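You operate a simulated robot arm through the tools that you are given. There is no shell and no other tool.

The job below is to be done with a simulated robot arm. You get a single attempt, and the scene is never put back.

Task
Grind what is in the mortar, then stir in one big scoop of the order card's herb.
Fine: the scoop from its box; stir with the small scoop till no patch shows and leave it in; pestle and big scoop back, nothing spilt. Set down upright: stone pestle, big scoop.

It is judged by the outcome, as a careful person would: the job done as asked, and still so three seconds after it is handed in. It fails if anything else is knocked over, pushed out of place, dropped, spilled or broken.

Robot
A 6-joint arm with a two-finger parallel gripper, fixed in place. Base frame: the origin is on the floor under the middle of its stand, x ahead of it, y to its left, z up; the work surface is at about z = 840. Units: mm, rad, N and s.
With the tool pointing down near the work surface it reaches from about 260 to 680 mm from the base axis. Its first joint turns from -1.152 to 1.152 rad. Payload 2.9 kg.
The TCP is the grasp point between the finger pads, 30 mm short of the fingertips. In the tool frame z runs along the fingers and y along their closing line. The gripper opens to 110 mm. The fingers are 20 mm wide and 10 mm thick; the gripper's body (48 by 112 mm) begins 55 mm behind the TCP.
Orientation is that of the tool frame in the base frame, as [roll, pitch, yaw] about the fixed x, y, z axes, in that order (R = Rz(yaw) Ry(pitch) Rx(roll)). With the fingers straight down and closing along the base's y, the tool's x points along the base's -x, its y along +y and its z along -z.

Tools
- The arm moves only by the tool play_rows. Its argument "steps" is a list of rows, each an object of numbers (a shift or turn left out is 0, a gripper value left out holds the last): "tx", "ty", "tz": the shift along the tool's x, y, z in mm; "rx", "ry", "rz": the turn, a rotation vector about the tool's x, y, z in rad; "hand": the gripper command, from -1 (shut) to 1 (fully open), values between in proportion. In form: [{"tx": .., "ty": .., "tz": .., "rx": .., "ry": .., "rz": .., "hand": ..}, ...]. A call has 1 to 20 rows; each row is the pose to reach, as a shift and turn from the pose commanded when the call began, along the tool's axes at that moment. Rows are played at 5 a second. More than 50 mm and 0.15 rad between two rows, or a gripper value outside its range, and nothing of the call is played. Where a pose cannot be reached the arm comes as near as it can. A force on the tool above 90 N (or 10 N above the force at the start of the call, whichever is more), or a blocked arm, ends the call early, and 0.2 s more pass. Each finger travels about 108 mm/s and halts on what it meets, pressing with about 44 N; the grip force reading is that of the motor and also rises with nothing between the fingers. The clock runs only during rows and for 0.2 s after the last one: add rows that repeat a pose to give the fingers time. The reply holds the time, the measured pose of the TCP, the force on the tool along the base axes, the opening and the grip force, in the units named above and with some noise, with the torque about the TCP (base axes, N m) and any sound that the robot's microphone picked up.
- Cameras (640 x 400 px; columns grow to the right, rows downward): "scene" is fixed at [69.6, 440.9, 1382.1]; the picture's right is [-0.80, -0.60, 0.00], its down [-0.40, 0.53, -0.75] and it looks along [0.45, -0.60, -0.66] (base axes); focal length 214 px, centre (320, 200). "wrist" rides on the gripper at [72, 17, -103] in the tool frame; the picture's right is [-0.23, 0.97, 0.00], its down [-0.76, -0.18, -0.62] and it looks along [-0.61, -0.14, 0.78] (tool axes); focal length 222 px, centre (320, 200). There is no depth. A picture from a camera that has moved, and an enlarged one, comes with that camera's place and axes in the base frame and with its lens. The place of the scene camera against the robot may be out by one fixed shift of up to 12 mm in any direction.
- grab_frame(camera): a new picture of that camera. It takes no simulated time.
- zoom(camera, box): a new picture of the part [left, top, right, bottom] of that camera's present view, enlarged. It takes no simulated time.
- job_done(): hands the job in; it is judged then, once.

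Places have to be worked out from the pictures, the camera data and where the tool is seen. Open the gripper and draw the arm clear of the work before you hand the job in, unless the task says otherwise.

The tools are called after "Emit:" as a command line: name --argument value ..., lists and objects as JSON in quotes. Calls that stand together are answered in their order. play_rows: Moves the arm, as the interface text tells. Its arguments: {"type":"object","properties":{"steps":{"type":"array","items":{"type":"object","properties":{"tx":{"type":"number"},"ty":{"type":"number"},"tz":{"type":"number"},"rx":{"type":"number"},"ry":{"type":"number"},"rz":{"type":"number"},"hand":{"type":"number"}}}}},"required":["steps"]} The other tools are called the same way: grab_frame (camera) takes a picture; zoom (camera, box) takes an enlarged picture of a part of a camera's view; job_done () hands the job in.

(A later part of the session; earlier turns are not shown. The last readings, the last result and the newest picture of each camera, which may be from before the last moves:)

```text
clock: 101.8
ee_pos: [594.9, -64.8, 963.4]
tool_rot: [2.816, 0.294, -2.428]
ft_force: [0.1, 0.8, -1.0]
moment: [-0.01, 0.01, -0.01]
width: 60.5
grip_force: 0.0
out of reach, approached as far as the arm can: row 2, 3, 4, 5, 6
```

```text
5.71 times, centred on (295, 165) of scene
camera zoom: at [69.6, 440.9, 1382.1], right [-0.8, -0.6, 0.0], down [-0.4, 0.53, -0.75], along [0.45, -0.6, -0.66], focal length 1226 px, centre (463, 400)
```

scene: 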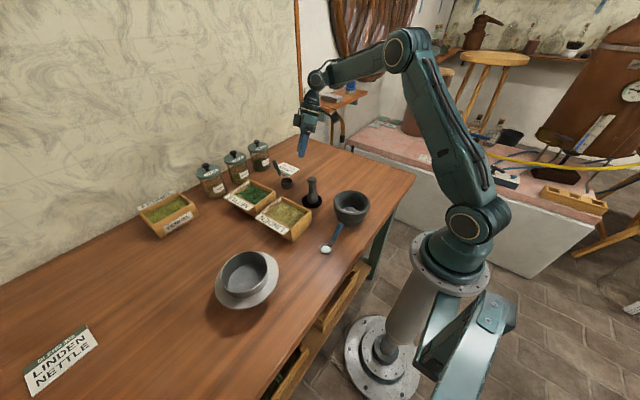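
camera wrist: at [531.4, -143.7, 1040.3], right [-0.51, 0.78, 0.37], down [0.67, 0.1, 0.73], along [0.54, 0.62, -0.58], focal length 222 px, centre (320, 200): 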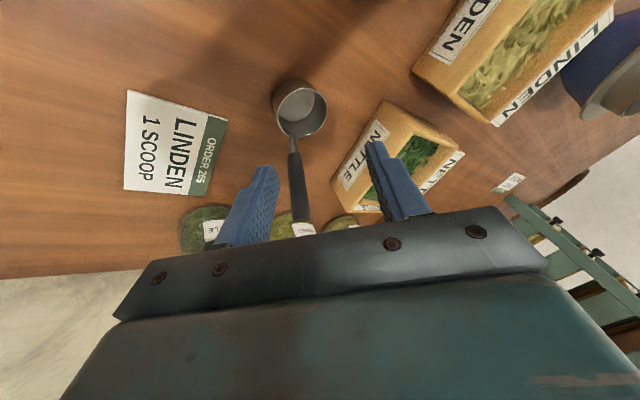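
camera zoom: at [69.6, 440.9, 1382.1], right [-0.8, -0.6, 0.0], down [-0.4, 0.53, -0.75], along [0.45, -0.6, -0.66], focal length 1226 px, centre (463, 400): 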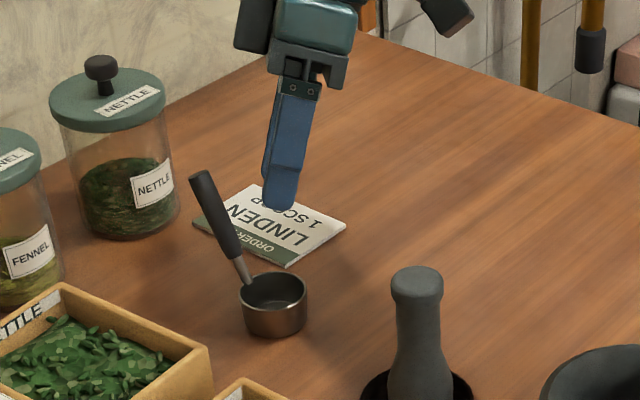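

Reach ran out ~40 mm short with 25° lean at this height. I'll use a smaller 15° lean (yaw 30.4°) and come at the handle from inside and above, turning first at about (590,-75,955).

Emit:
play_rows --steps '[{"tx": 6, "ty": -2.7, "tz": 1.5, "rx": 0.0465, "ry": 0.0351, "rz": 0.0776}, {"tx": 12.2, "ty": -5.5, "tz": 3, "rx": 0.0931, "ry": 0.0703, "rz": 0.1551}, {"tx": 12.2, "ty": -5.5, "tz": 3, "rx": 0.1396, "ry": 0.1054, "rz": 0.2327}, {"tx": 12.2, "ty": -5.5, "tz": 3, "rx": 0.1396, "ry": 0.1054, "rz": 0.2327}]'

Emit:
grab_frame --camera "wrist"

```text
clock: 102.8
ee_pos: [604.0, -78.8, 960.5]
tool_rot: [2.913, 0.129, -2.629]
ft_force: [-0.1, 0.2, -0.4]
moment: [0.04, -0.02, 0.02]
width: 60.5
grip_force: 0.1
out of reach, approached as far as the arm can: row 1, 2, 3, 4
```

```text
taken
camera wrist: at [534.8, -127.5, 1054.0], right [-0.29, 0.92, 0.25], down [0.75, 0.06, 0.66], along [0.59, 0.38, -0.71], focal length 222 px, centre (320, 200)
```

wrist: 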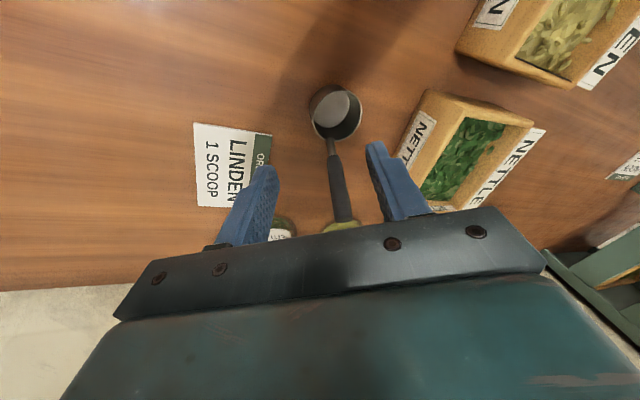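

The lean is now 15°, but the position readback is a bit off. I'll hold one row to see whether this is a settled, reachable pose.

Emit:
play_rows --steps '[{"tx": 0}, {"tx": 0}]'

```text
clock: 103.4
ee_pos: [605.9, -78.6, 961.6]
tool_rot: [2.911, 0.13, -2.628]
ft_force: [-0.4, 0.0, 0.0]
moment: [-0.01, 0.0, -0.01]
width: 60.3
grip_force: 0.1
```

Settled there. I'll move to the approach start and part of the way in toward the handle, then check the picture.

Emit:
play_rows --steps '[{"tx": 1.7, "ty": 6.9, "tz": 15.8}, {"tx": -8, "ty": 6.9, "tz": 25.5}, {"tx": -17, "ty": 6.9, "tz": 34.5}, {"tx": -17, "ty": 6.9, "tz": 34.5}]'

Emit:
grab_frame --camera "wrist"

Emit:
zoom --camera "scene" --box '[255, 130, 335, 200]'

```text
clock: 104.4
ee_pos: [617.3, -54.6, 929.7]
tool_rot: [2.911, 0.131, -2.626]
ft_force: [0.3, 0.1, -0.2]
moment: [-0.01, 0.01, 0.0]
width: 60.8
grip_force: 0.1
out of reach, approached as far as the arm can: row 1, 2, 3, 4
```

```text
taken
camera wrist: at [547.1, -103.2, 1022.7], right [-0.3, 0.92, 0.25], down [0.75, 0.06, 0.66], along [0.59, 0.38, -0.71], focal length 222 px, centre (320, 200)
```

wrist: 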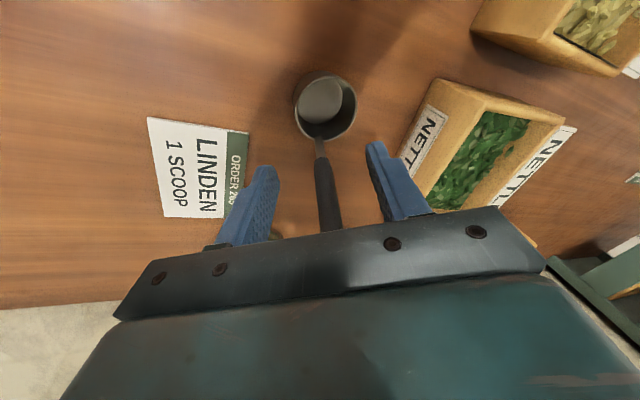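

```text
5.71 times, centred on (295, 165) of scene
camera zoom: at [69.6, 440.9, 1382.1], right [-0.8, -0.6, 0.0], down [-0.4, 0.53, -0.75], along [0.45, -0.6, -0.66], focal length 1226 px, centre (463, 400)
```

zoom: 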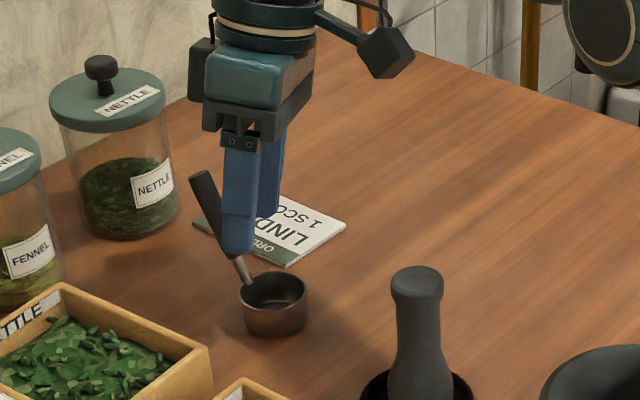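

The handle lies centred between the fingers. The pose matches the command within 2 mm despite the warning, so I'll advance the remaining ~31 mm diagonal onto the handle.

Emit:
play_rows --steps '[{"tx": -7.5, "ty": 0, "tz": 7}, {"tx": -15, "ty": 0, "tz": 14}, {"tx": -22.5, "ty": 0, "tz": 21}, {"tx": -22.5, "ty": 0, "tz": 21}]'

Emit:
grab_frame --camera "wrist"

Emit:
zoom --camera "scene" --box '[255, 130, 335, 200]'

```text
clock: 105.4
ee_pos: [636.6, -37.2, 913.5]
tool_rot: [2.916, 0.134, -2.627]
ft_force: [-0.3, -0.6, -0.2]
moment: [0.02, -0.02, -0.04]
width: 60.4
grip_force: 0.0
```

```text
taken
camera wrist: at [566.1, -86.9, 1005.4], right [-0.3, 0.92, 0.25], down [0.75, 0.06, 0.66], along [0.6, 0.38, -0.71], focal length 222 px, centre (320, 200)
```

wrist: 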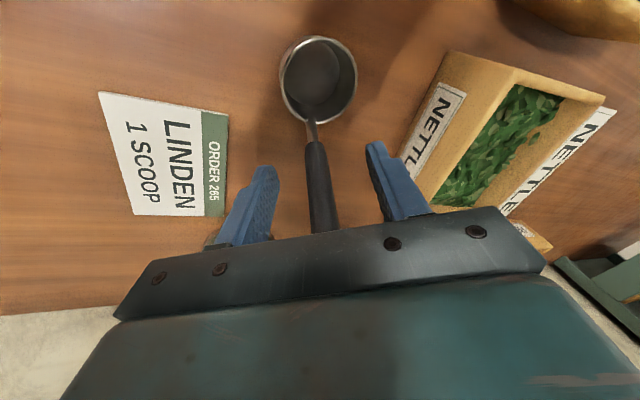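

```text
5.71 times, centred on (295, 165) of scene
camera zoom: at [69.6, 440.9, 1382.1], right [-0.8, -0.6, 0.0], down [-0.4, 0.53, -0.75], along [0.45, -0.6, -0.66], focal length 1226 px, centre (463, 400)
```

zoom: 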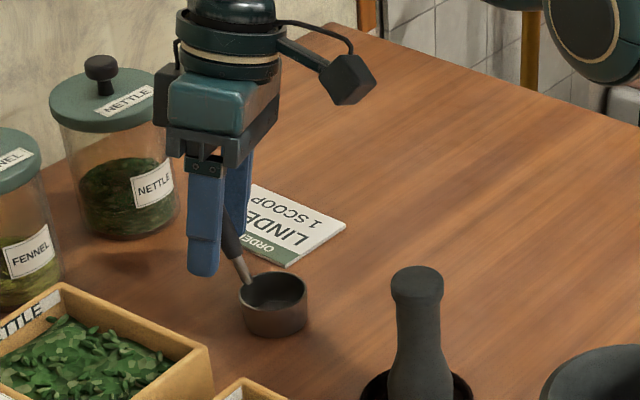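

The handle passes exactly through the grasp point. Closing the gripper gently.

Emit:
play_rows --steps '[{"hand": -0.2}, {"hand": -0.5}, {"hand": -0.65}, {"hand": -0.75}, {"hand": -1}, {"hand": -1}, {"hand": -1}]'

Emit:
grab_frame --camera "wrist"

Emit:
zoom --camera "scene" --box '[255, 130, 335, 200]'

```text
clock: 107.0
ee_pos: [636.0, -38.5, 912.8]
tool_rot: [2.914, 0.131, -2.627]
ft_force: [0.9, -1.3, 1.7]
moment: [-0.11, 0.03, 0.04]
width: 16.3
grip_force: 43.5
```

```text
taken
camera wrist: at [566.0, -87.0, 1005.5], right [-0.3, 0.92, 0.25], down [0.75, 0.06, 0.66], along [0.6, 0.38, -0.71], focal length 222 px, centre (320, 200)
```

wrist: 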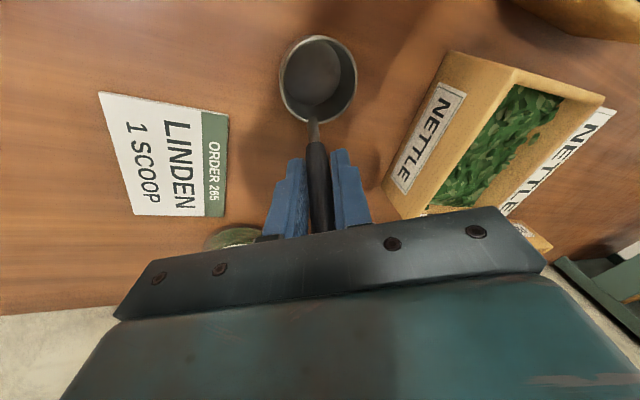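

```text
5.71 times, centred on (295, 165) of scene
camera zoom: at [69.5, 440.9, 1382.1], right [-0.8, -0.6, 0.0], down [-0.4, 0.53, -0.75], along [0.45, -0.6, -0.66], focal length 1226 px, centre (463, 400)
```

zoom: 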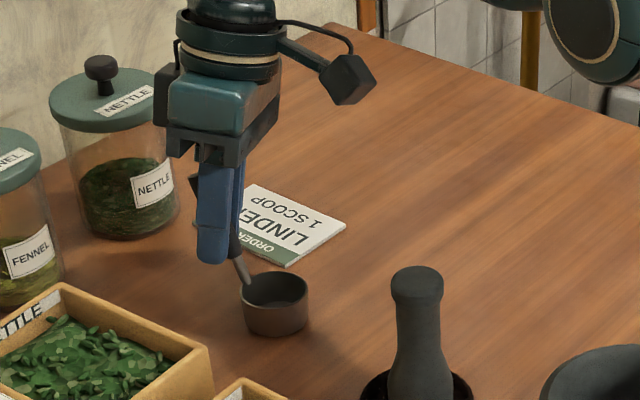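

Gripped at 16.3 mm and the bowl hasn't shifted. I'll lift it a little, then up and inward.

Emit:
play_rows --steps '[{"tx": -0.5, "ty": 0.9, "tz": -3.9}, {"tx": -1.05, "ty": 1.8, "tz": -7.7}, {"tx": 4.3, "ty": 7.5, "tz": -15.9}, {"tx": 9.7, "ty": 13.2, "tz": -24.1}, {"tx": 20, "ty": 25, "tz": -41}, {"tx": 31, "ty": 36.2, "tz": -58}, {"tx": 31, "ty": 36.2, "tz": -58}]'

Emit:
grab_frame --camera "wrist"

Emit:
zoom --camera "scene" --box '[255, 130, 335, 200]'

```text
clock: 108.6
ee_pos: [608.7, -41.4, 978.7]
tool_rot: [2.912, 0.13, -2.628]
ft_force: [-0.4, 0.3, 0.0]
moment: [0.04, -0.03, 0.02]
width: 16.5
grip_force: 44.2
out of reach, approached as far as the arm can: row 5, 6, 7
```

```text
taken
camera wrist: at [537.8, -90.3, 1070.8], right [-0.29, 0.92, 0.25], down [0.75, 0.06, 0.66], along [0.59, 0.38, -0.71], focal length 222 px, centre (320, 200)
```

wrist: 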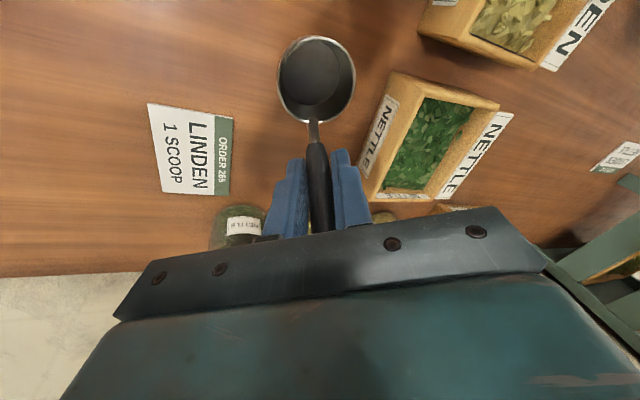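

```text
5.71 times, centred on (295, 165) of scene
camera zoom: at [69.6, 440.9, 1382.1], right [-0.8, -0.6, 0.0], down [-0.4, 0.53, -0.75], along [0.45, -0.6, -0.66], focal length 1226 px, centre (463, 400)
```

zoom: 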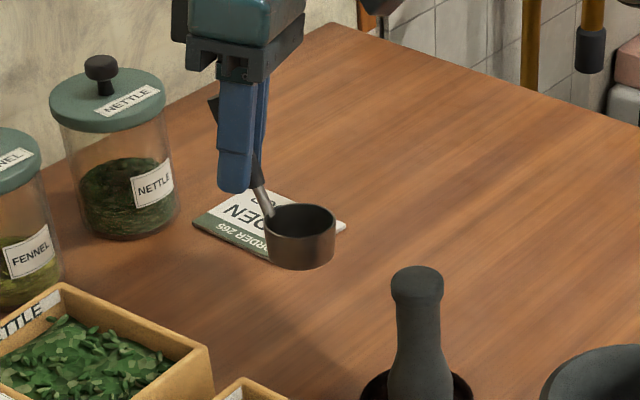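

The scoop is up and level. I'll carry it inward and over to hover above the linden box.

Emit:
play_rows --steps '[{"tx": 24.5, "ty": 17.4, "tz": -9.6}, {"tx": 49.1, "ty": 34.8, "tz": -19.3}, {"tx": 43, "ty": 75, "tz": -6}, {"tx": 37, "ty": 115, "tz": 7}, {"tx": 30, "ty": 155, "tz": 20}, {"tx": 25.2, "ty": 188.3, "tz": 33.9}, {"tx": 25.2, "ty": 188.3, "tz": 33.9}, {"tx": 25.2, "ty": 188.3, "tz": 33.9}]'

Emit:
grab_frame --camera "wrist"

Emit:
zoom --camera "scene" --box '[240, 150, 340, 250]'

```text
clock: 110.4
ee_pos: [602.5, 147.1, 1010.3]
tool_rot: [2.913, 0.129, -2.626]
ft_force: [0.5, 0.5, -0.5]
moment: [-0.03, -0.02, 0.0]
width: 16.2
grip_force: 44.1
out of reach, approached as far as the arm can: row 1, 2, 3, 4, 5, 6, 7, 8
```

```text
taken
camera wrist: at [532.6, 99.8, 1102.8], right [-0.3, 0.92, 0.25], down [0.75, 0.06, 0.66], along [0.59, 0.38, -0.71], focal length 222 px, centre (320, 200)
```

wrist: 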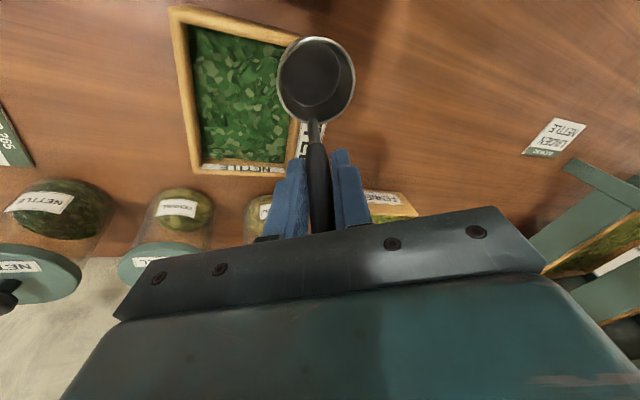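

```text
4.00 times, centred on (290, 200) of scene
camera zoom: at [69.5, 440.9, 1382.1], right [-0.8, -0.6, 0.0], down [-0.4, 0.53, -0.75], along [0.45, -0.6, -0.66], focal length 858 px, centre (440, 200)
```

zoom: 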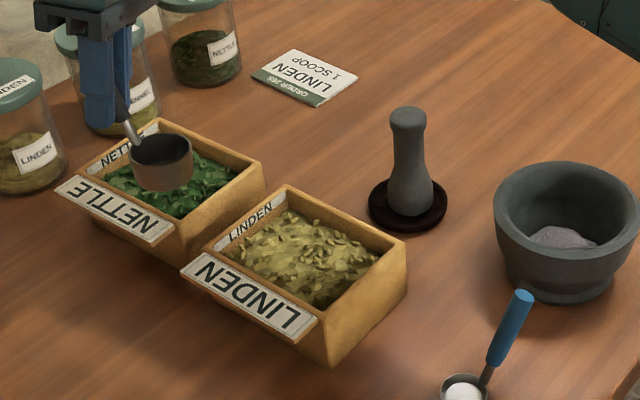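

The arm slid along a limit and ended over the nettle box at (602,147,1010), holding the scoop level well above it. I'll look at the arm's shape before moving further.

Emit:
grab_frame --camera "scene"

```text
taken
```

scene: 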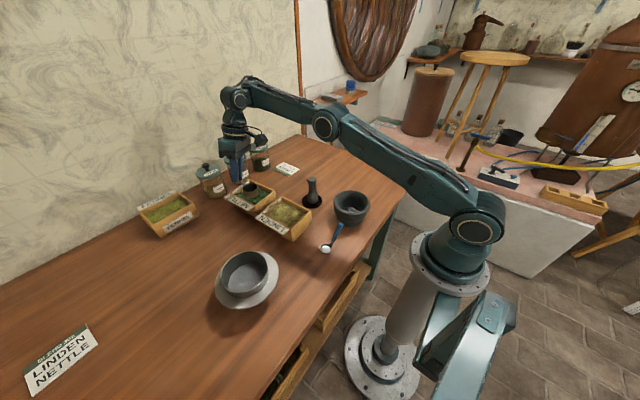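

The arm is nearly straight, so the solver seems stuck at full extension. I'll try a small pure inward step to see how it responds.

Emit:
play_rows --steps '[{"tx": 8.6, "ty": 5.1, "tz": 0}, {"tx": 17.2, "ty": 10.1, "tz": 0}, {"tx": 17.2, "ty": 10.1, "tz": 0}]'

```text
clock: 111.2
ee_pos: [598.9, 151.8, 1014.9]
tool_rot: [2.914, 0.13, -2.627]
ft_force: [0.3, 0.1, -0.2]
moment: [0.01, 0.0, 0.04]
width: 16.1
grip_force: 43.8
out of reach, approached as far as the arm can: row 1, 2
```

Row 3 was accepted. I'll hold briefly to see whether the arm is still moving toward the target.

Emit:
play_rows --steps '[{"tx": 0}, {"tx": 0}, {"tx": 0}]'

```text
clock: 112.0
ee_pos: [599.0, 150.5, 1014.7]
tool_rot: [2.914, 0.13, -2.626]
ft_force: [-0.3, 0.0, -0.3]
moment: [-0.04, -0.03, 0.0]
width: 16.3
grip_force: 44.3
```

It rests at (599,150,1015). Trying another inward and slightly downward step.

Emit:
play_rows --steps '[{"tx": 4.3, "ty": 2.5, "tz": 0}, {"tx": 8.6, "ty": 5.1, "tz": 0}, {"tx": 12.9, "ty": 7.6, "tz": 0}, {"tx": 17.2, "ty": 10.1, "tz": 0}, {"tx": 17.2, "ty": 10.1, "tz": 0}]'

```text
clock: 113.2
ee_pos: [598.3, 153.7, 1021.5]
tool_rot: [2.914, 0.129, -2.624]
ft_force: [-0.6, -0.8, 0.1]
moment: [0.0, -0.04, 0.02]
width: 16.2
grip_force: 44.1
out of reach, approached as far as the arm can: row 1, 2, 3, 4, 5
```

It only slides along the boundary. I'll look closely at the arm's wrist and elbow to understand what is limiting it.

Emit:
zoom --camera "scene" --box '[190, 60, 350, 200]'

Emit:
zoom --camera "scene" --box '[300, 80, 520, 290]'

```text
2.86 times, centred on (270, 130) of scene
camera zoom: at [69.6, 440.9, 1382.1], right [-0.8, -0.6, 0.0], down [-0.4, 0.53, -0.75], along [0.45, -0.6, -0.66], focal length 613 px, centre (463, 400)
```

zoom: 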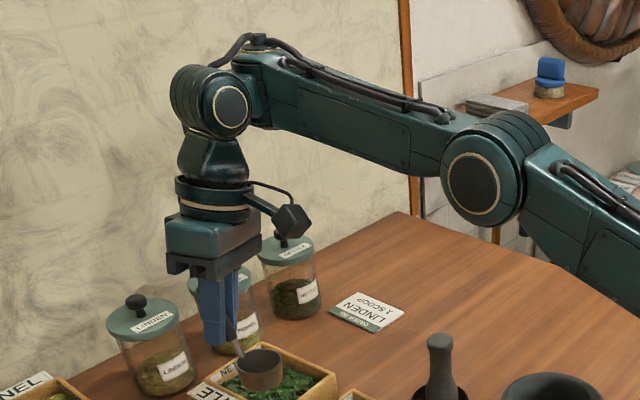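

```text
1.90 times, centred on (410, 185) of scene
camera zoom: at [69.6, 440.9, 1382.1], right [-0.8, -0.6, 0.0], down [-0.4, 0.53, -0.75], along [0.45, -0.6, -0.66], focal length 408 px, centre (149, 229)
```

zoom: 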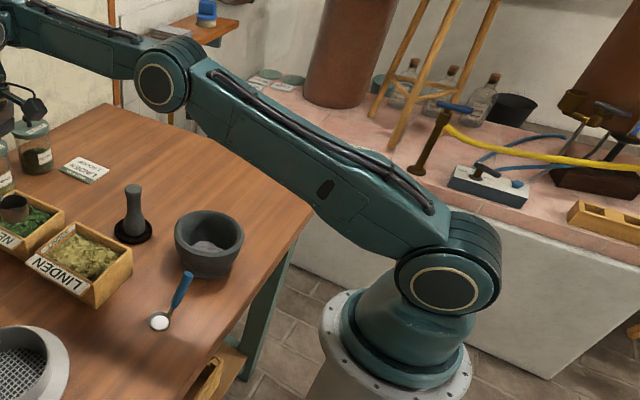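

The arm seems caught in an awkward wrist branch for this leaned orientation at long reach. The scoop is empty, so I'll turn the tool to plain vertical here, which should free it to move inward.

Emit:
play_rows --steps '[{"rx": 0.0565, "ry": 0.0331}, {"rx": 0.113, "ry": 0.0662}, {"rx": 0.1695, "ry": 0.0993}, {"rx": 0.2259, "ry": 0.1324}, {"rx": 0.2259, "ry": 0.1324}]'

```text
clock: 114.4
ee_pos: [599.0, 153.0, 1020.8]
tool_rot: [3.14, 0.0, -2.611]
ft_force: [0.3, -0.2, -0.4]
moment: [0.04, 0.02, 0.04]
width: 16.2
grip_force: 43.9
```

Vertical again and accepted. Moving inward in modest steps.

Emit:
play_rows --steps '[{"tx": 16, "ty": 5.6, "tz": 0}, {"tx": 32, "ty": 11.1, "tz": 0}, {"tx": 48.2, "ty": 16.7, "tz": 0}, {"tx": 48.2, "ty": 16.7, "tz": 0}]'

```text
clock: 115.4
ee_pos: [580.0, 151.7, 1035.3]
tool_rot: [3.141, -0.001, -2.612]
ft_force: [-1.3, 0.1, -0.8]
moment: [0.0, 0.0, -0.02]
width: 16.3
grip_force: 44.1
out of reach, approached as far as the arm can: row 1, 2, 3, 4
```

The residuals all point along the shoulder line: the elbow is locked dead straight. Moving downward should make the elbow bend again; the bowl is about 70 mm above the nettle box rim, so I'll go down ~45 mm while easing inward.

Emit:
play_rows --steps '[{"tz": 12}, {"tz": 24}, {"tz": 36}, {"tx": 13.9, "ty": 5.9, "tz": 42}, {"tx": 28.4, "ty": 10.9, "tz": 45}, {"tx": 28.4, "ty": 10.9, "tz": 45}]'

Emit:
grab_frame --camera "scene"

```text
clock: 116.8
ee_pos: [589.3, 159.0, 1005.9]
tool_rot: [3.141, -0.003, -2.614]
ft_force: [0.5, 0.1, -0.5]
moment: [0.02, 0.0, 0.01]
width: 16.4
grip_force: 44.1
out of reach, approached as far as the arm can: row 1, 2, 3, 4, 5, 6
```

```text
taken
```

scene: 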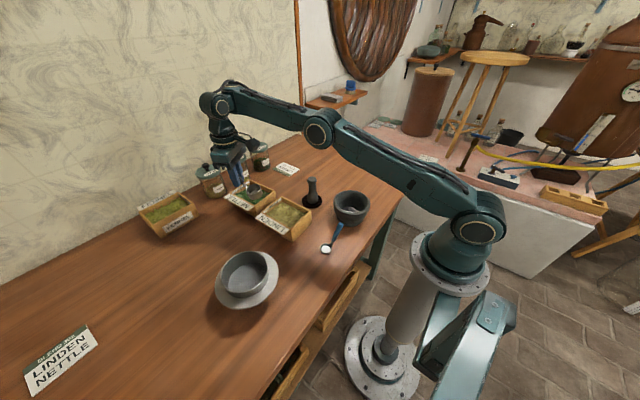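

Not freed yet. Earlier, with the default tool yaw, the arm crossed this region without trouble, so I'll spin back to the default yaw here and test moving inward.

Emit:
play_rows --steps '[{"rz": 0.13}, {"rz": 0.26}, {"rz": 0.39}, {"rz": 0.527}, {"rz": 0.527}]'

```text
clock: 118.0
ee_pos: [588.8, 157.7, 1002.8]
tool_rot: [-3.141, 0.0, -3.139]
ft_force: [-0.5, 0.5, -0.5]
moment: [-0.02, -0.05, 0.02]
width: 16.2
grip_force: 44.2
```

Default yaw reached. Now a careful inward move of 30 mm.

Emit:
play_rows --steps '[{"tx": 10}, {"tx": 20}, {"tx": 30}, {"tx": 30}]'

```text
clock: 119.0
ee_pos: [584.5, 164.9, 1012.8]
tool_rot: [-3.141, -0.003, -3.14]
ft_force: [0.0, 0.4, -1.1]
moment: [-0.02, -0.04, -0.01]
width: 16.4
grip_force: 43.4
out of reach, approached as far as the arm can: row 1, 2, 3, 4
```

Still locked. The wrist pitch is probably at its stop; pitching the fingers outward a little relieves it. There's clearance (fingertips well above jar tops, bowl above the nettle box), so I'll pitch 15° outward in place.

Emit:
play_rows --steps '[{"ry": -0.06}, {"ry": -0.12}, {"ry": -0.18}, {"ry": -0.25}, {"ry": -0.25}]'

Emit:
grab_frame --camera "scene"

```text
clock: 120.2
ee_pos: [630.0, 178.5, 1029.5]
tool_rot: [-3.14, 0.24, -3.139]
ft_force: [0.2, 0.5, 0.1]
moment: [0.0, -0.03, 0.0]
width: 16.2
grip_force: 43.7
out of reach, approached as far as the arm can: row 1, 2, 3, 4, 5
```

```text
taken
```

scene: 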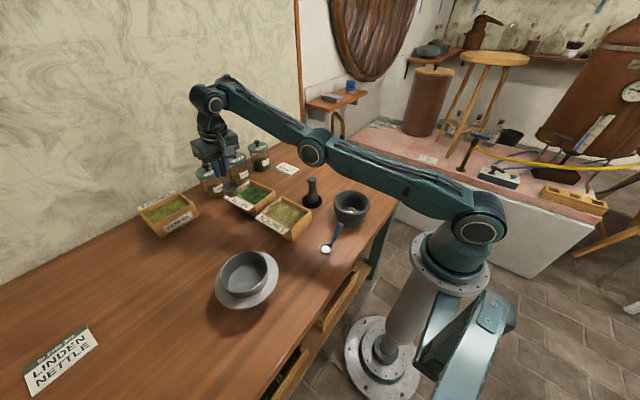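

The arm is now visibly dead straight. By the joint geometry, turning the fingers inward makes the elbow bend the right way, so I'll pitch back and on to about 20° inward.

Emit:
play_rows --steps '[{"ry": 0.1}, {"ry": 0.2}, {"ry": 0.3}, {"ry": 0.4}, {"ry": 0.5}, {"ry": 0.6}, {"ry": 0.6}]'

Emit:
grab_frame --camera "scene"

```text
clock: 121.8
ee_pos: [580.8, 160.0, 995.0]
tool_rot: [3.142, -0.35, -3.138]
ft_force: [-0.4, -0.1, 0.1]
moment: [0.0, -0.01, 0.04]
width: 16.3
grip_force: 44.0
out of reach, approached as far as the arm can: row 3, 4, 5, 6, 7
```

```text
taken
```

scene: 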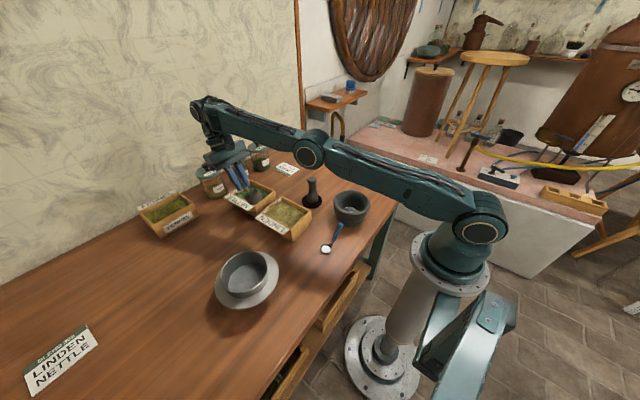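

The fingers are now 20° inward at (581,160,995). I'll try moving inward and up from here in small steps to see if it is freed.

Emit:
play_rows --steps '[{"tx": 9.4, "tz": -3.4}, {"tx": 18.8, "tz": -6.9}, {"tx": 28, "tz": -10}, {"tx": 37.6, "tz": -13.7}, {"tx": 37.6, "tz": -13.7}]'

```text
clock: 123.0
ee_pos: [550.1, 160.1, 1018.8]
tool_rot: [3.14, -0.351, -3.138]
ft_force: [0.7, -0.1, -0.5]
moment: [-0.02, -0.04, 0.02]
width: 16.5
grip_force: 44.1
```

That worked: no reach warning at (550,160,1019). I'll continue inward with this pitch to about (480,120,1020).

Emit:
play_rows --steps '[{"tx": 16.4, "ty": -10, "tz": 6}, {"tx": 32.8, "ty": -20, "tz": 12}, {"tx": 49.3, "ty": -30, "tz": 18}, {"tx": 65.7, "ty": -40, "tz": 24}, {"tx": 65.7, "ty": -40, "tz": 24}]'

Emit:
grab_frame --camera "scene"

Emit:
grab_frame --camera "wrist"

```text
clock: 124.2
ee_pos: [482.0, 120.5, 1019.0]
tool_rot: [-3.14, -0.355, -3.14]
ft_force: [-0.3, 0.1, 0.1]
moment: [0.02, -0.02, -0.02]
width: 16.1
grip_force: 43.5
```

```text
taken
```

scene: 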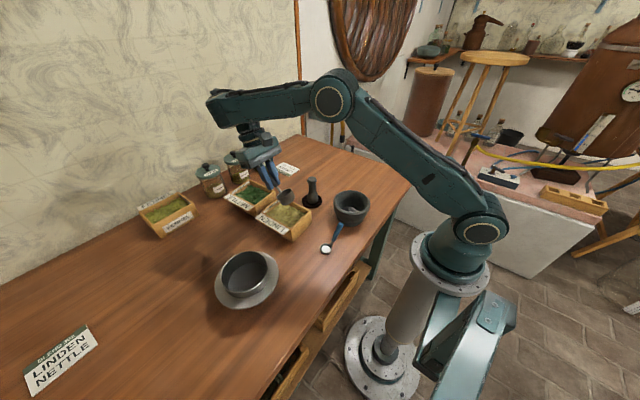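

```text
taken
camera wrist: at [450.9, 136.4, 1139.7], right [0.21, 0.97, -0.08], down [0.93, -0.17, 0.32], along [0.3, -0.14, -0.94], focal length 222 px, centre (320, 200)
```

wrist: 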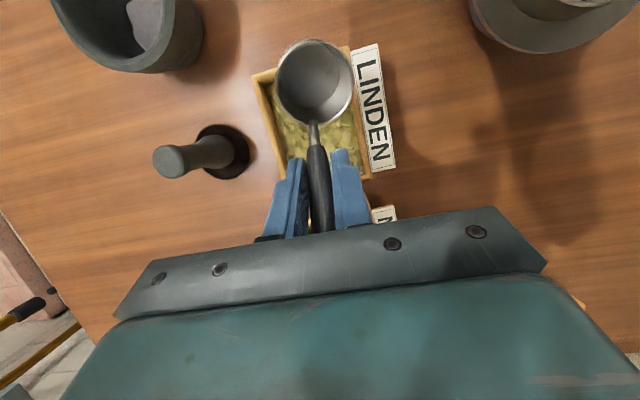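

Back in the working area, over the linden box. Now I'll pitch back to vertical and see if the arm accepts it here.

Emit:
play_rows --steps '[{"ry": -0.09}, {"ry": -0.18}, {"ry": -0.27}, {"ry": -0.352}, {"ry": -0.352}]'

Emit:
grab_frame --camera "scene"

```text
clock: 125.4
ee_pos: [564.1, 141.5, 1072.7]
tool_rot: [-3.14, 0.0, -3.14]
ft_force: [0.2, 0.8, -0.4]
moment: [0.0, -0.02, -0.01]
width: 16.1
grip_force: 43.7
out of reach, approached as far as the arm can: row 1, 2, 3, 4, 5
```

```text
taken
```

scene: 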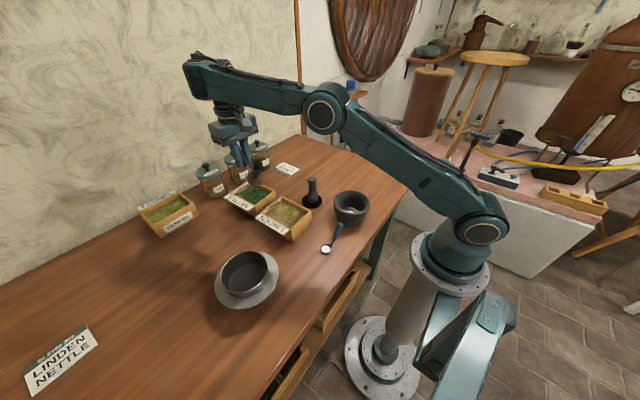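

The tilt-back pushed the arm out again, and the forearm now looks rolled over. I'll look closely at the wrist to understand the configuration.

Emit:
zoom --camera "scene" --box '[170, 30, 370, 190]'

```text
2.50 times, centred on (270, 110) of scene
camera zoom: at [69.6, 440.9, 1382.1], right [-0.8, -0.6, 0.0], down [-0.4, 0.53, -0.75], along [0.45, -0.6, -0.66], focal length 536 px, centre (445, 425)
```

zoom: 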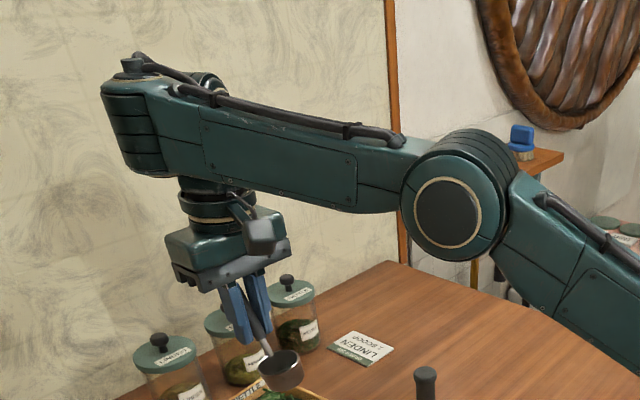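

I can't tell the branch from this, but an earlier manoeuvre (spin ~122° then 45° lean) brought the arm back inside cleanly. I'm at z≈1073 with ample clearance, so I'll repeat it: first the spin.

Emit:
play_rows --steps '[{"rz": 0.13}, {"rz": 0.26}, {"rz": 0.39}, {"rz": 0.52}, {"rz": 0.65}, {"rz": 0.78}, {"rz": 0.91}, {"rz": 1.04}, {"rz": 1.17}, {"rz": 1.3}, {"rz": 1.43}, {"rz": 1.56}, {"rz": 1.69}, {"rz": 1.82}, {"rz": 1.95}, {"rz": 2.06}, {"rz": 2.129}, {"rz": 2.129}]'

Emit:
grab_frame --camera "scene"

```text
clock: 129.2
ee_pos: [564.3, 143.0, 1072.7]
tool_rot: [3.14, -0.002, 1.015]
ft_force: [-0.1, -0.8, -0.4]
moment: [0.02, 0.01, -0.02]
width: 16.4
grip_force: 43.7
```

```text
taken
```

scene: 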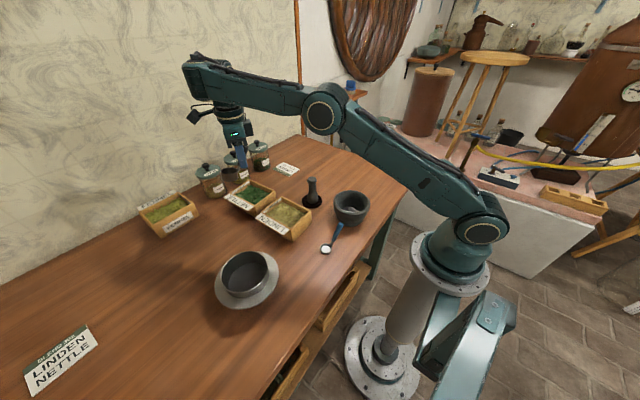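

Spin accepted. Now the 45° lean that previously freed the arm.

Emit:
play_rows --steps '[{"rx": 0.0689, "ry": 0.1103}, {"rx": 0.1377, "ry": 0.2205}, {"rx": 0.2066, "ry": 0.3308}, {"rx": 0.2754, "ry": 0.4411}, {"rx": 0.3443, "ry": 0.5513}, {"rx": 0.416, "ry": 0.6662}, {"rx": 0.416, "ry": 0.6662}]'

Emit:
grab_frame --camera "scene"

```text
clock: 130.8
ee_pos: [594.6, 146.6, 1082.9]
tool_rot: [-2.899, -0.379, 0.966]
ft_force: [0.5, 0.5, -0.6]
moment: [-0.06, 0.04, -0.02]
width: 16.2
grip_force: 44.1
out of reach, approached as far as the arm can: row 1, 2, 3, 4, 5, 6, 7
```

```text
taken
```

scene: 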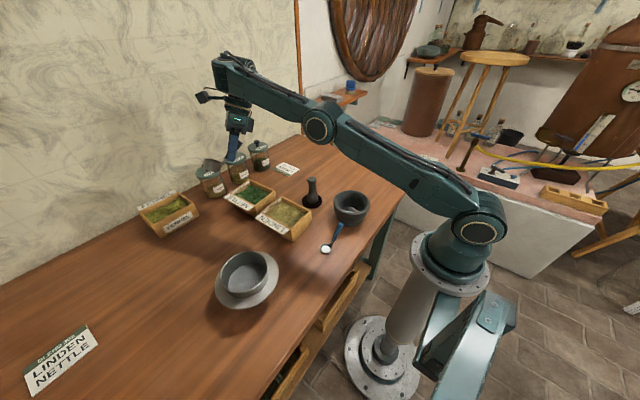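

The arm drifted only partway. I'll look closely at the wrist once more to understand how its joints are arranged.

Emit:
zoom --camera "scene" --box '[180, 35, 280, 185]'

Emit:
zoom --camera "scene" --box '[180, 35, 360, 165]'

```text
2.67 times, centred on (230, 110) of scene
camera zoom: at [69.6, 440.9, 1382.1], right [-0.8, -0.6, 0.0], down [-0.4, 0.53, -0.75], along [0.45, -0.6, -0.66], focal length 572 px, centre (560, 440)
```

zoom: 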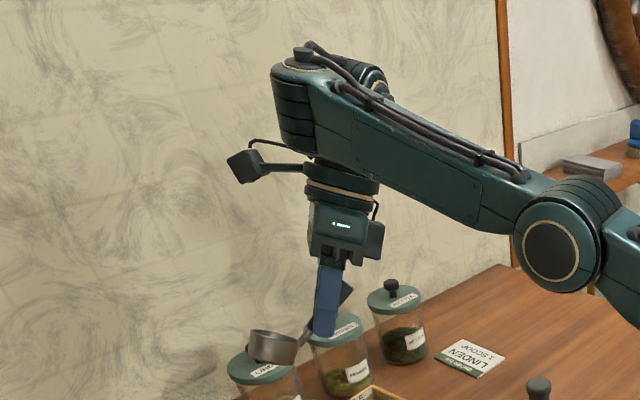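

```text
3.08 times, centred on (270, 100) of scene
camera zoom: at [69.6, 440.9, 1382.1], right [-0.8, -0.6, 0.0], down [-0.4, 0.53, -0.75], along [0.45, -0.6, -0.66], focal length 660 px, centre (474, 508)
```

zoom: 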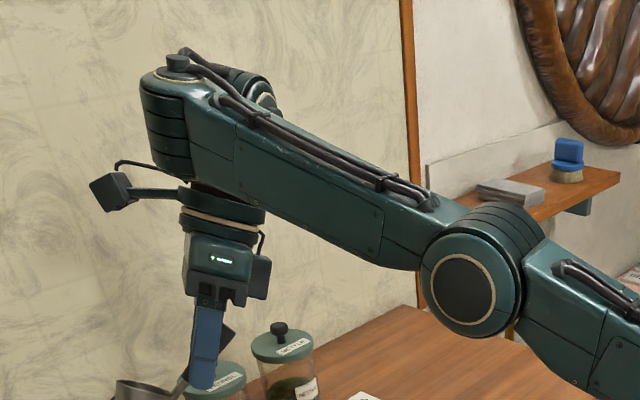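

I now understand: the wrist is singular when the tool is perpendicular to the forearm, and I've ended on the wrong side of it. I'll go back to vertical and default yaw, then cross back with the tool leaning to the other side. First undo the lean.

Emit:
play_rows --steps '[{"rx": -0.059, "ry": -0.095}, {"rx": -0.118, "ry": -0.19}, {"rx": -0.177, "ry": -0.284}, {"rx": -0.2368, "ry": -0.3791}, {"rx": -0.2368, "ry": -0.3791}]'

```text
clock: 132.0
ee_pos: [594.9, 148.0, 1083.7]
tool_rot: [3.136, -0.003, 1.015]
ft_force: [0.4, 0.9, -0.7]
moment: [-0.02, 0.04, 0.0]
width: 16.1
grip_force: 44.3
```

Vertical again at (595,148,1084). Un-spinning to the default yaw in place.

Emit:
play_rows --steps '[{"rz": -0.13}, {"rz": -0.26}, {"rz": -0.39}, {"rz": -0.52}, {"rz": -0.65}, {"rz": -0.78}, {"rz": -0.91}, {"rz": -1.04}, {"rz": -1.17}, {"rz": -1.3}, {"rz": -1.43}, {"rz": -1.56}, {"rz": -1.69}, {"rz": -1.82}, {"rz": -1.95}, {"rz": -2.06}, {"rz": -2.125}, {"rz": -2.125}]'

```text
clock: 135.8
ee_pos: [594.0, 146.9, 1085.1]
tool_rot: [-3.141, 0.009, 3.14]
ft_force: [-0.7, -0.5, -0.1]
moment: [0.0, 0.0, 0.01]
width: 16.4
grip_force: 44.0
```

Default orientation restored. Now pitching fingers inward 20° while moving inward, as worked before.

Emit:
play_rows --steps '[{"tx": 17, "ty": -4, "tz": 5, "ry": 0.09}, {"tx": 34, "ty": -8, "tz": 10, "ry": 0.18}, {"tx": 51, "ty": -12, "tz": 15, "ry": 0.27}, {"tx": 68, "ty": -16, "tz": 20, "ry": 0.35}, {"tx": 85, "ty": -20, "tz": 25, "ry": 0.4}, {"tx": 85, "ty": -20, "tz": 25, "ry": 0.4}]'

```text
clock: 137.2
ee_pos: [509.6, 126.9, 1059.5]
tool_rot: [3.141, -0.393, 3.138]
ft_force: [0.7, -0.4, -0.5]
moment: [-0.03, -0.01, 0.0]
width: 16.1
grip_force: 43.6
```

Accepted at (510,127,1060) with 22° inward pitch. Now lean toward -y (wrist to +y) by about 30°.

Emit:
play_rows --steps '[{"rx": 0.12}, {"rx": 0.24}, {"rx": 0.36}, {"rx": 0.48}, {"rx": 0.55}, {"rx": 0.55}]'

Emit:
grab_frame --camera "scene"

```text
clock: 138.6
ee_pos: [475.0, 126.7, 1036.8]
tool_rot: [-2.614, -0.389, 3.142]
ft_force: [0.2, 0.6, 0.3]
moment: [0.0, -0.04, 0.01]
width: 15.9
grip_force: 43.8
out of reach, approached as far as the arm can: row 4, 5, 6
```

```text
taken
```

scene: 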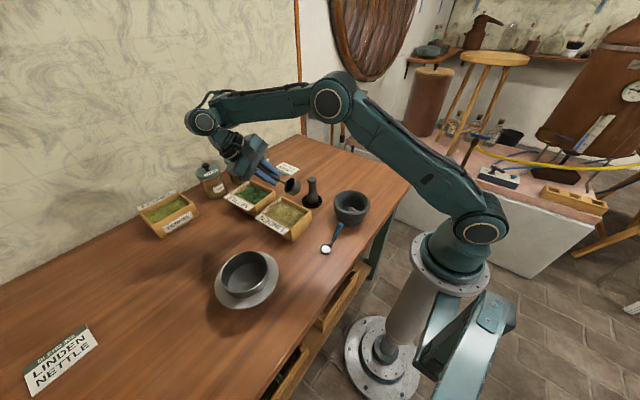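

The wrist housing has swung to the near side now. Next I'll pitch the fingers back outward while keeping this lean.

Emit:
play_rows --steps '[{"ry": -0.085, "rz": 0.052}, {"ry": -0.17, "rz": 0.105}, {"ry": -0.256, "rz": 0.157}, {"ry": -0.341, "rz": 0.209}, {"ry": -0.426, "rz": 0.261}, {"ry": -0.51, "rz": 0.314}, {"ry": -0.51, "rz": 0.314}]'

Emit:
grab_frame --camera "scene"

```text
clock: 140.2
ee_pos: [512.5, 171.5, 1069.2]
tool_rot: [-2.669, 0.012, 3.116]
ft_force: [0.4, -0.4, -0.2]
moment: [0.0, -0.03, -0.01]
width: 16.5
grip_force: 44.6
out of reach, approached as far as the arm can: row 2, 3, 4, 5, 6, 7
```

```text
taken
```

scene: 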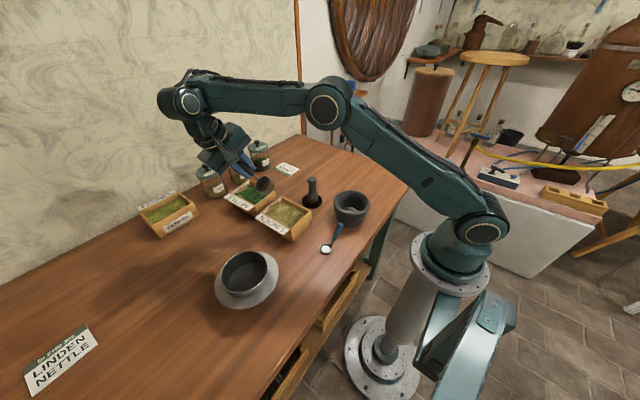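

The wrist housing is on its normal side now. I'll remove the lean to vertical here and test moving inward again.

Emit:
play_rows --steps '[{"rx": -0.12}, {"rx": -0.24}, {"rx": -0.36}, {"rx": -0.472}, {"rx": -0.472}]'

Emit:
grab_frame --camera "scene"

```text
clock: 141.4
ee_pos: [542.0, 181.8, 1091.2]
tool_rot: [3.139, 0.008, 3.116]
ft_force: [0.0, 0.0, -1.1]
moment: [-0.01, -0.01, 0.0]
width: 16.2
grip_force: 44.2
out of reach, approached as far as the arm can: row 1, 2, 3, 4, 5
```

```text
taken
```

scene: 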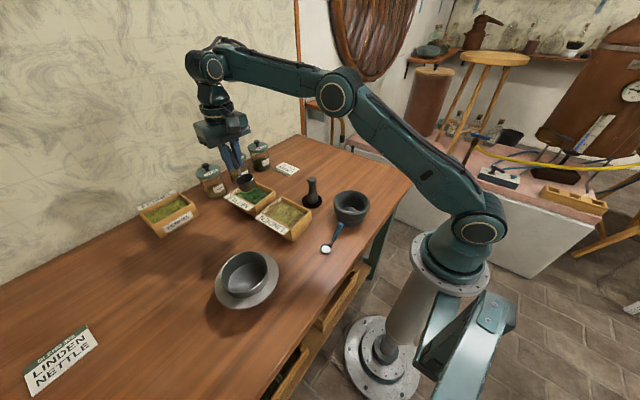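

Vertical, with the wrist housing on the near side like at the start. Testing an inward move of 30 mm.

Emit:
play_rows --steps '[{"tx": 10, "ty": -3}, {"tx": 20, "ty": -6}, {"tx": 30, "ty": -9}, {"tx": 30, "ty": -9}]'

```text
clock: 142.4
ee_pos: [530.8, 180.1, 1106.5]
tool_rot: [-3.141, 0.008, 3.115]
ft_force: [-0.2, 0.2, -0.2]
moment: [-0.02, -0.04, 0.0]
width: 16.3
grip_force: 44.0
out of reach, approached as far as the arm can: row 1, 2, 3, 4
```

Still on the boundary. I leaned to the blocked side; I'll redo this crossing via the other side. First pitch fingers inward 23° again while moving inward.

Emit:
play_rows --steps '[{"tx": 12, "ty": -5, "tz": 8, "ry": 0.09}, {"tx": 24, "ty": -10, "tz": 16, "ry": 0.18}, {"tx": 36, "ty": -15, "tz": 24, "ry": 0.27}, {"tx": 48, "ty": -20, "tz": 32, "ry": 0.36}, {"tx": 55, "ty": -25, "tz": 36, "ry": 0.42}, {"tx": 55, "ty": -25, "tz": 36, "ry": 0.42}]'

Emit:
grab_frame --camera "scene"

```text
clock: 143.8
ee_pos: [462.8, 80.7, 1055.5]
tool_rot: [-3.141, -0.356, 3.117]
ft_force: [0.1, -0.8, -0.2]
moment: [-0.01, -0.01, 0.01]
width: 16.1
grip_force: 43.5
out of reach, approached as far as the arm can: row 2, 3, 4, 5, 6
```

```text
taken
```

scene: 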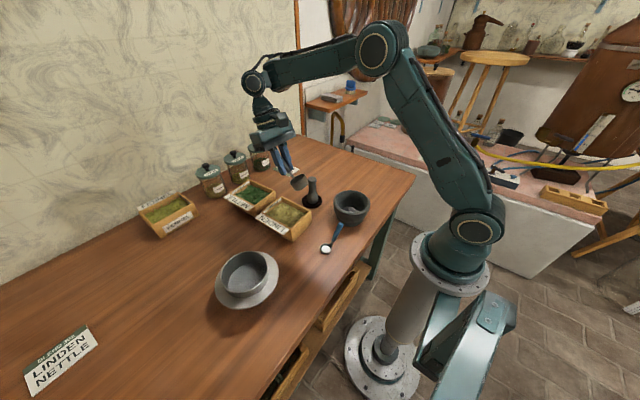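

The arm now looks like its normal shape again (elbow high, wrist housing near side). I'll pitch back to vertical and see if it is accepted.

Emit:
play_rows --steps '[{"ry": -0.09}, {"ry": -0.18}, {"ry": -0.27}, {"ry": -0.356}, {"ry": -0.356}]'

Emit:
grab_frame --camera "wrist"

```text
clock: 145.0
ee_pos: [463.3, 81.6, 1057.8]
tool_rot: [-3.138, 0.004, 3.118]
ft_force: [0.5, -0.1, -0.6]
moment: [0.0, 0.03, 0.0]
width: 16.4
grip_force: 44.0
```

```text
taken
camera wrist: at [392.4, 99.1, 1158.4], right [0.25, 0.97, 0.0], down [0.76, -0.19, 0.63], along [0.61, -0.16, -0.78], focal length 222 px, centre (320, 200)
```

wrist: 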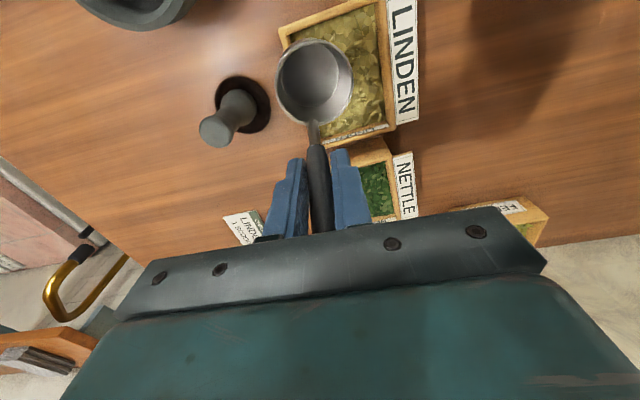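

Freed: vertical at (463,82,1058) with no warnings. Now I'll set the scoop level again: yaw 31.7°, then 15° lean, staying in this near region.

Emit:
play_rows --steps '[{"rz": -0.11}, {"rz": -0.22}, {"rz": -0.33}, {"rz": -0.44}, {"rz": -0.5541}, {"rz": -0.5541}]'

Emit:
play_rows --steps '[{"rx": -0.0753, "ry": -0.0442}, {"rx": -0.1505, "ry": -0.0883}, {"rx": -0.2258, "ry": -0.1325}, {"rx": -0.2258, "ry": -0.1325}]'

Emit:
grab_frame --camera "wrist"

Emit:
zoom --camera "scene" --box '[240, 120, 340, 220]'

```text
clock: 146.4
ee_pos: [463.1, 80.6, 1055.6]
tool_rot: [-3.139, 0.0, -2.609]
ft_force: [1.2, -0.1, 1.3]
moment: [0.01, 0.01, -0.05]
width: 16.3
grip_force: 44.6
```

```text
clock: 147.4
ee_pos: [463.7, 82.2, 1057.7]
tool_rot: [2.916, 0.133, -2.629]
ft_force: [0.1, 0.6, -0.3]
moment: [0.0, 0.02, 0.0]
width: 16.1
grip_force: 43.8
```

```text
taken
camera wrist: at [393.4, 32.2, 1149.4], right [-0.3, 0.92, 0.25], down [0.75, 0.06, 0.66], along [0.6, 0.38, -0.71], focal length 222 px, centre (320, 200)
```

wrist: 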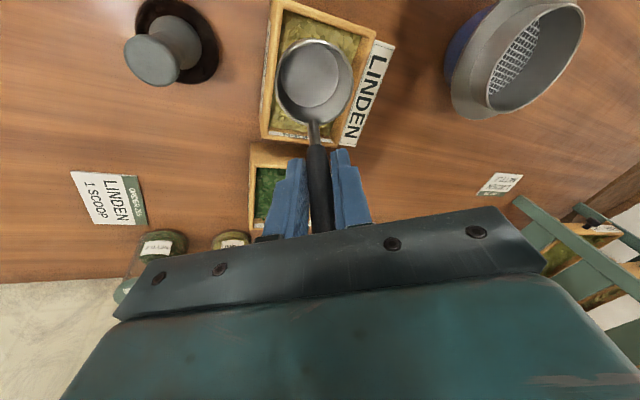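

```text
4.00 times, centred on (290, 170) of scene
camera zoom: at [69.6, 440.9, 1382.1], right [-0.8, -0.6, 0.0], down [-0.4, 0.53, -0.75], along [0.45, -0.6, -0.66], focal length 858 px, centre (440, 320)
```

zoom: 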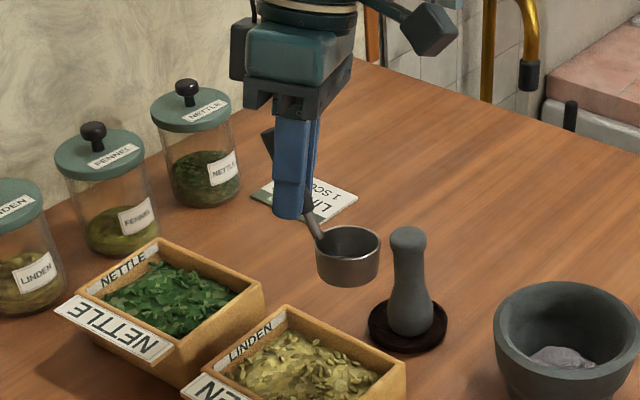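

The scoop hangs level in the same orientation as picked. I'll move it above the middle of the linden box, bowl about 35 mm over the rim.

Emit:
play_rows --steps '[{"tx": -7.6, "ty": 0, "tz": 21.7}, {"tx": -15.3, "ty": 0, "tz": 43.5}, {"tx": -22.9, "ty": 0, "tz": 65.2}, {"tx": -22.9, "ty": 0, "tz": 65.2}]'

Emit:
grab_frame --camera "wrist"

Emit:
zoom --camera "scene" --box '[240, 150, 340, 250]'

```text
clock: 148.4
ee_pos: [483.2, 108.6, 996.6]
tool_rot: [2.919, 0.134, -2.628]
ft_force: [-1.0, -0.8, -0.6]
moment: [0.02, -0.01, -0.02]
width: 16.2
grip_force: 44.2
```

```text
taken
camera wrist: at [413.2, 60.5, 1088.9], right [-0.3, 0.92, 0.24], down [0.75, 0.06, 0.66], along [0.6, 0.38, -0.71], focal length 222 px, centre (320, 200)
```

wrist: 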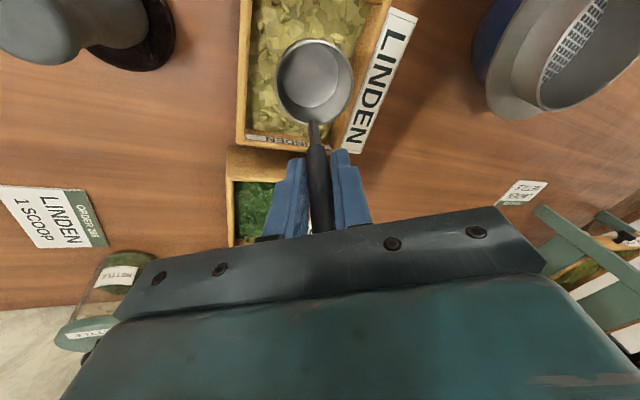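

```text
4.00 times, centred on (290, 200) of scene
camera zoom: at [69.6, 440.9, 1382.1], right [-0.8, -0.6, 0.0], down [-0.4, 0.53, -0.75], along [0.45, -0.6, -0.66], focal length 858 px, centre (440, 200)
```

zoom: 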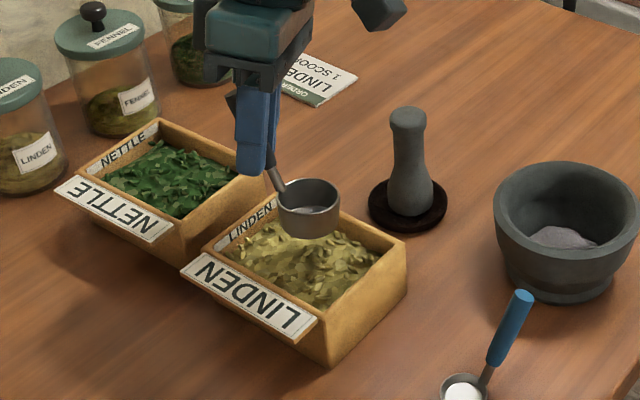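

The bowl hovers over the middle of the box. Lowering it 55 mm straight down to just reach into the herb.

Emit:
play_rows --steps '[{"tx": 2.4, "ty": -4.1, "tz": 17.7}, {"tx": 4.8, "ty": -8.2, "tz": 35.4}, {"tx": 6, "ty": -10.3, "tz": 44.3}, {"tx": 7.2, "ty": -12.3, "tz": 53.1}, {"tx": 7.2, "ty": -12.3, "tz": 53.1}]'

Emit:
zoom --camera "wrist" --box '[210, 0, 430, 180]'

Emit:
zoom --camera "scene" --box '[250, 170, 330, 250]'

```text
clock: 149.6
ee_pos: [484.3, 108.5, 940.5]
tool_rot: [2.919, 0.134, -2.628]
ft_force: [0.5, 0.3, -0.8]
moment: [0.01, -0.02, -0.01]
width: 16.3
grip_force: 44.0
```

```text
2.22 times, centred on (320, 90) of wrist
camera zoom: at [413.3, 60.2, 1034.3], right [-0.3, 0.92, 0.24], down [0.75, 0.06, 0.66], along [0.6, 0.38, -0.71], focal length 494 px, centre (320, 444)
```

zoom: 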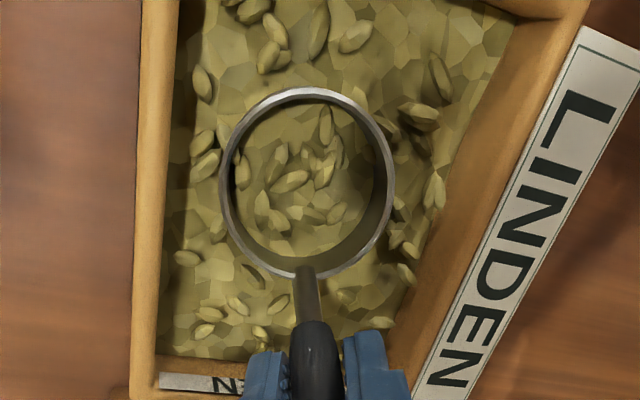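

```text
5.00 times, centred on (290, 210) of scene
camera zoom: at [69.6, 440.9, 1382.1], right [-0.8, -0.6, 0.0], down [-0.4, 0.53, -0.75], along [0.45, -0.6, -0.66], focal length 1072 px, centre (470, 150)
```

zoom: 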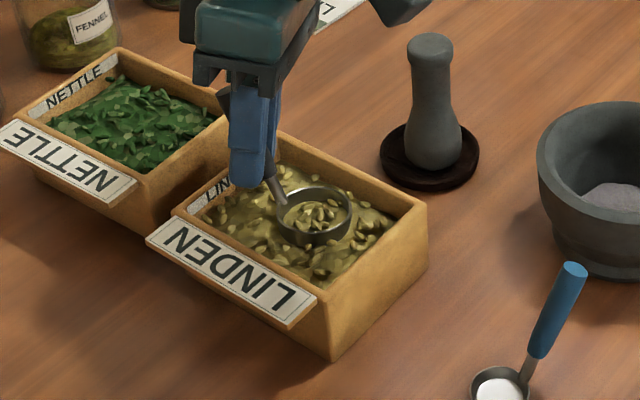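

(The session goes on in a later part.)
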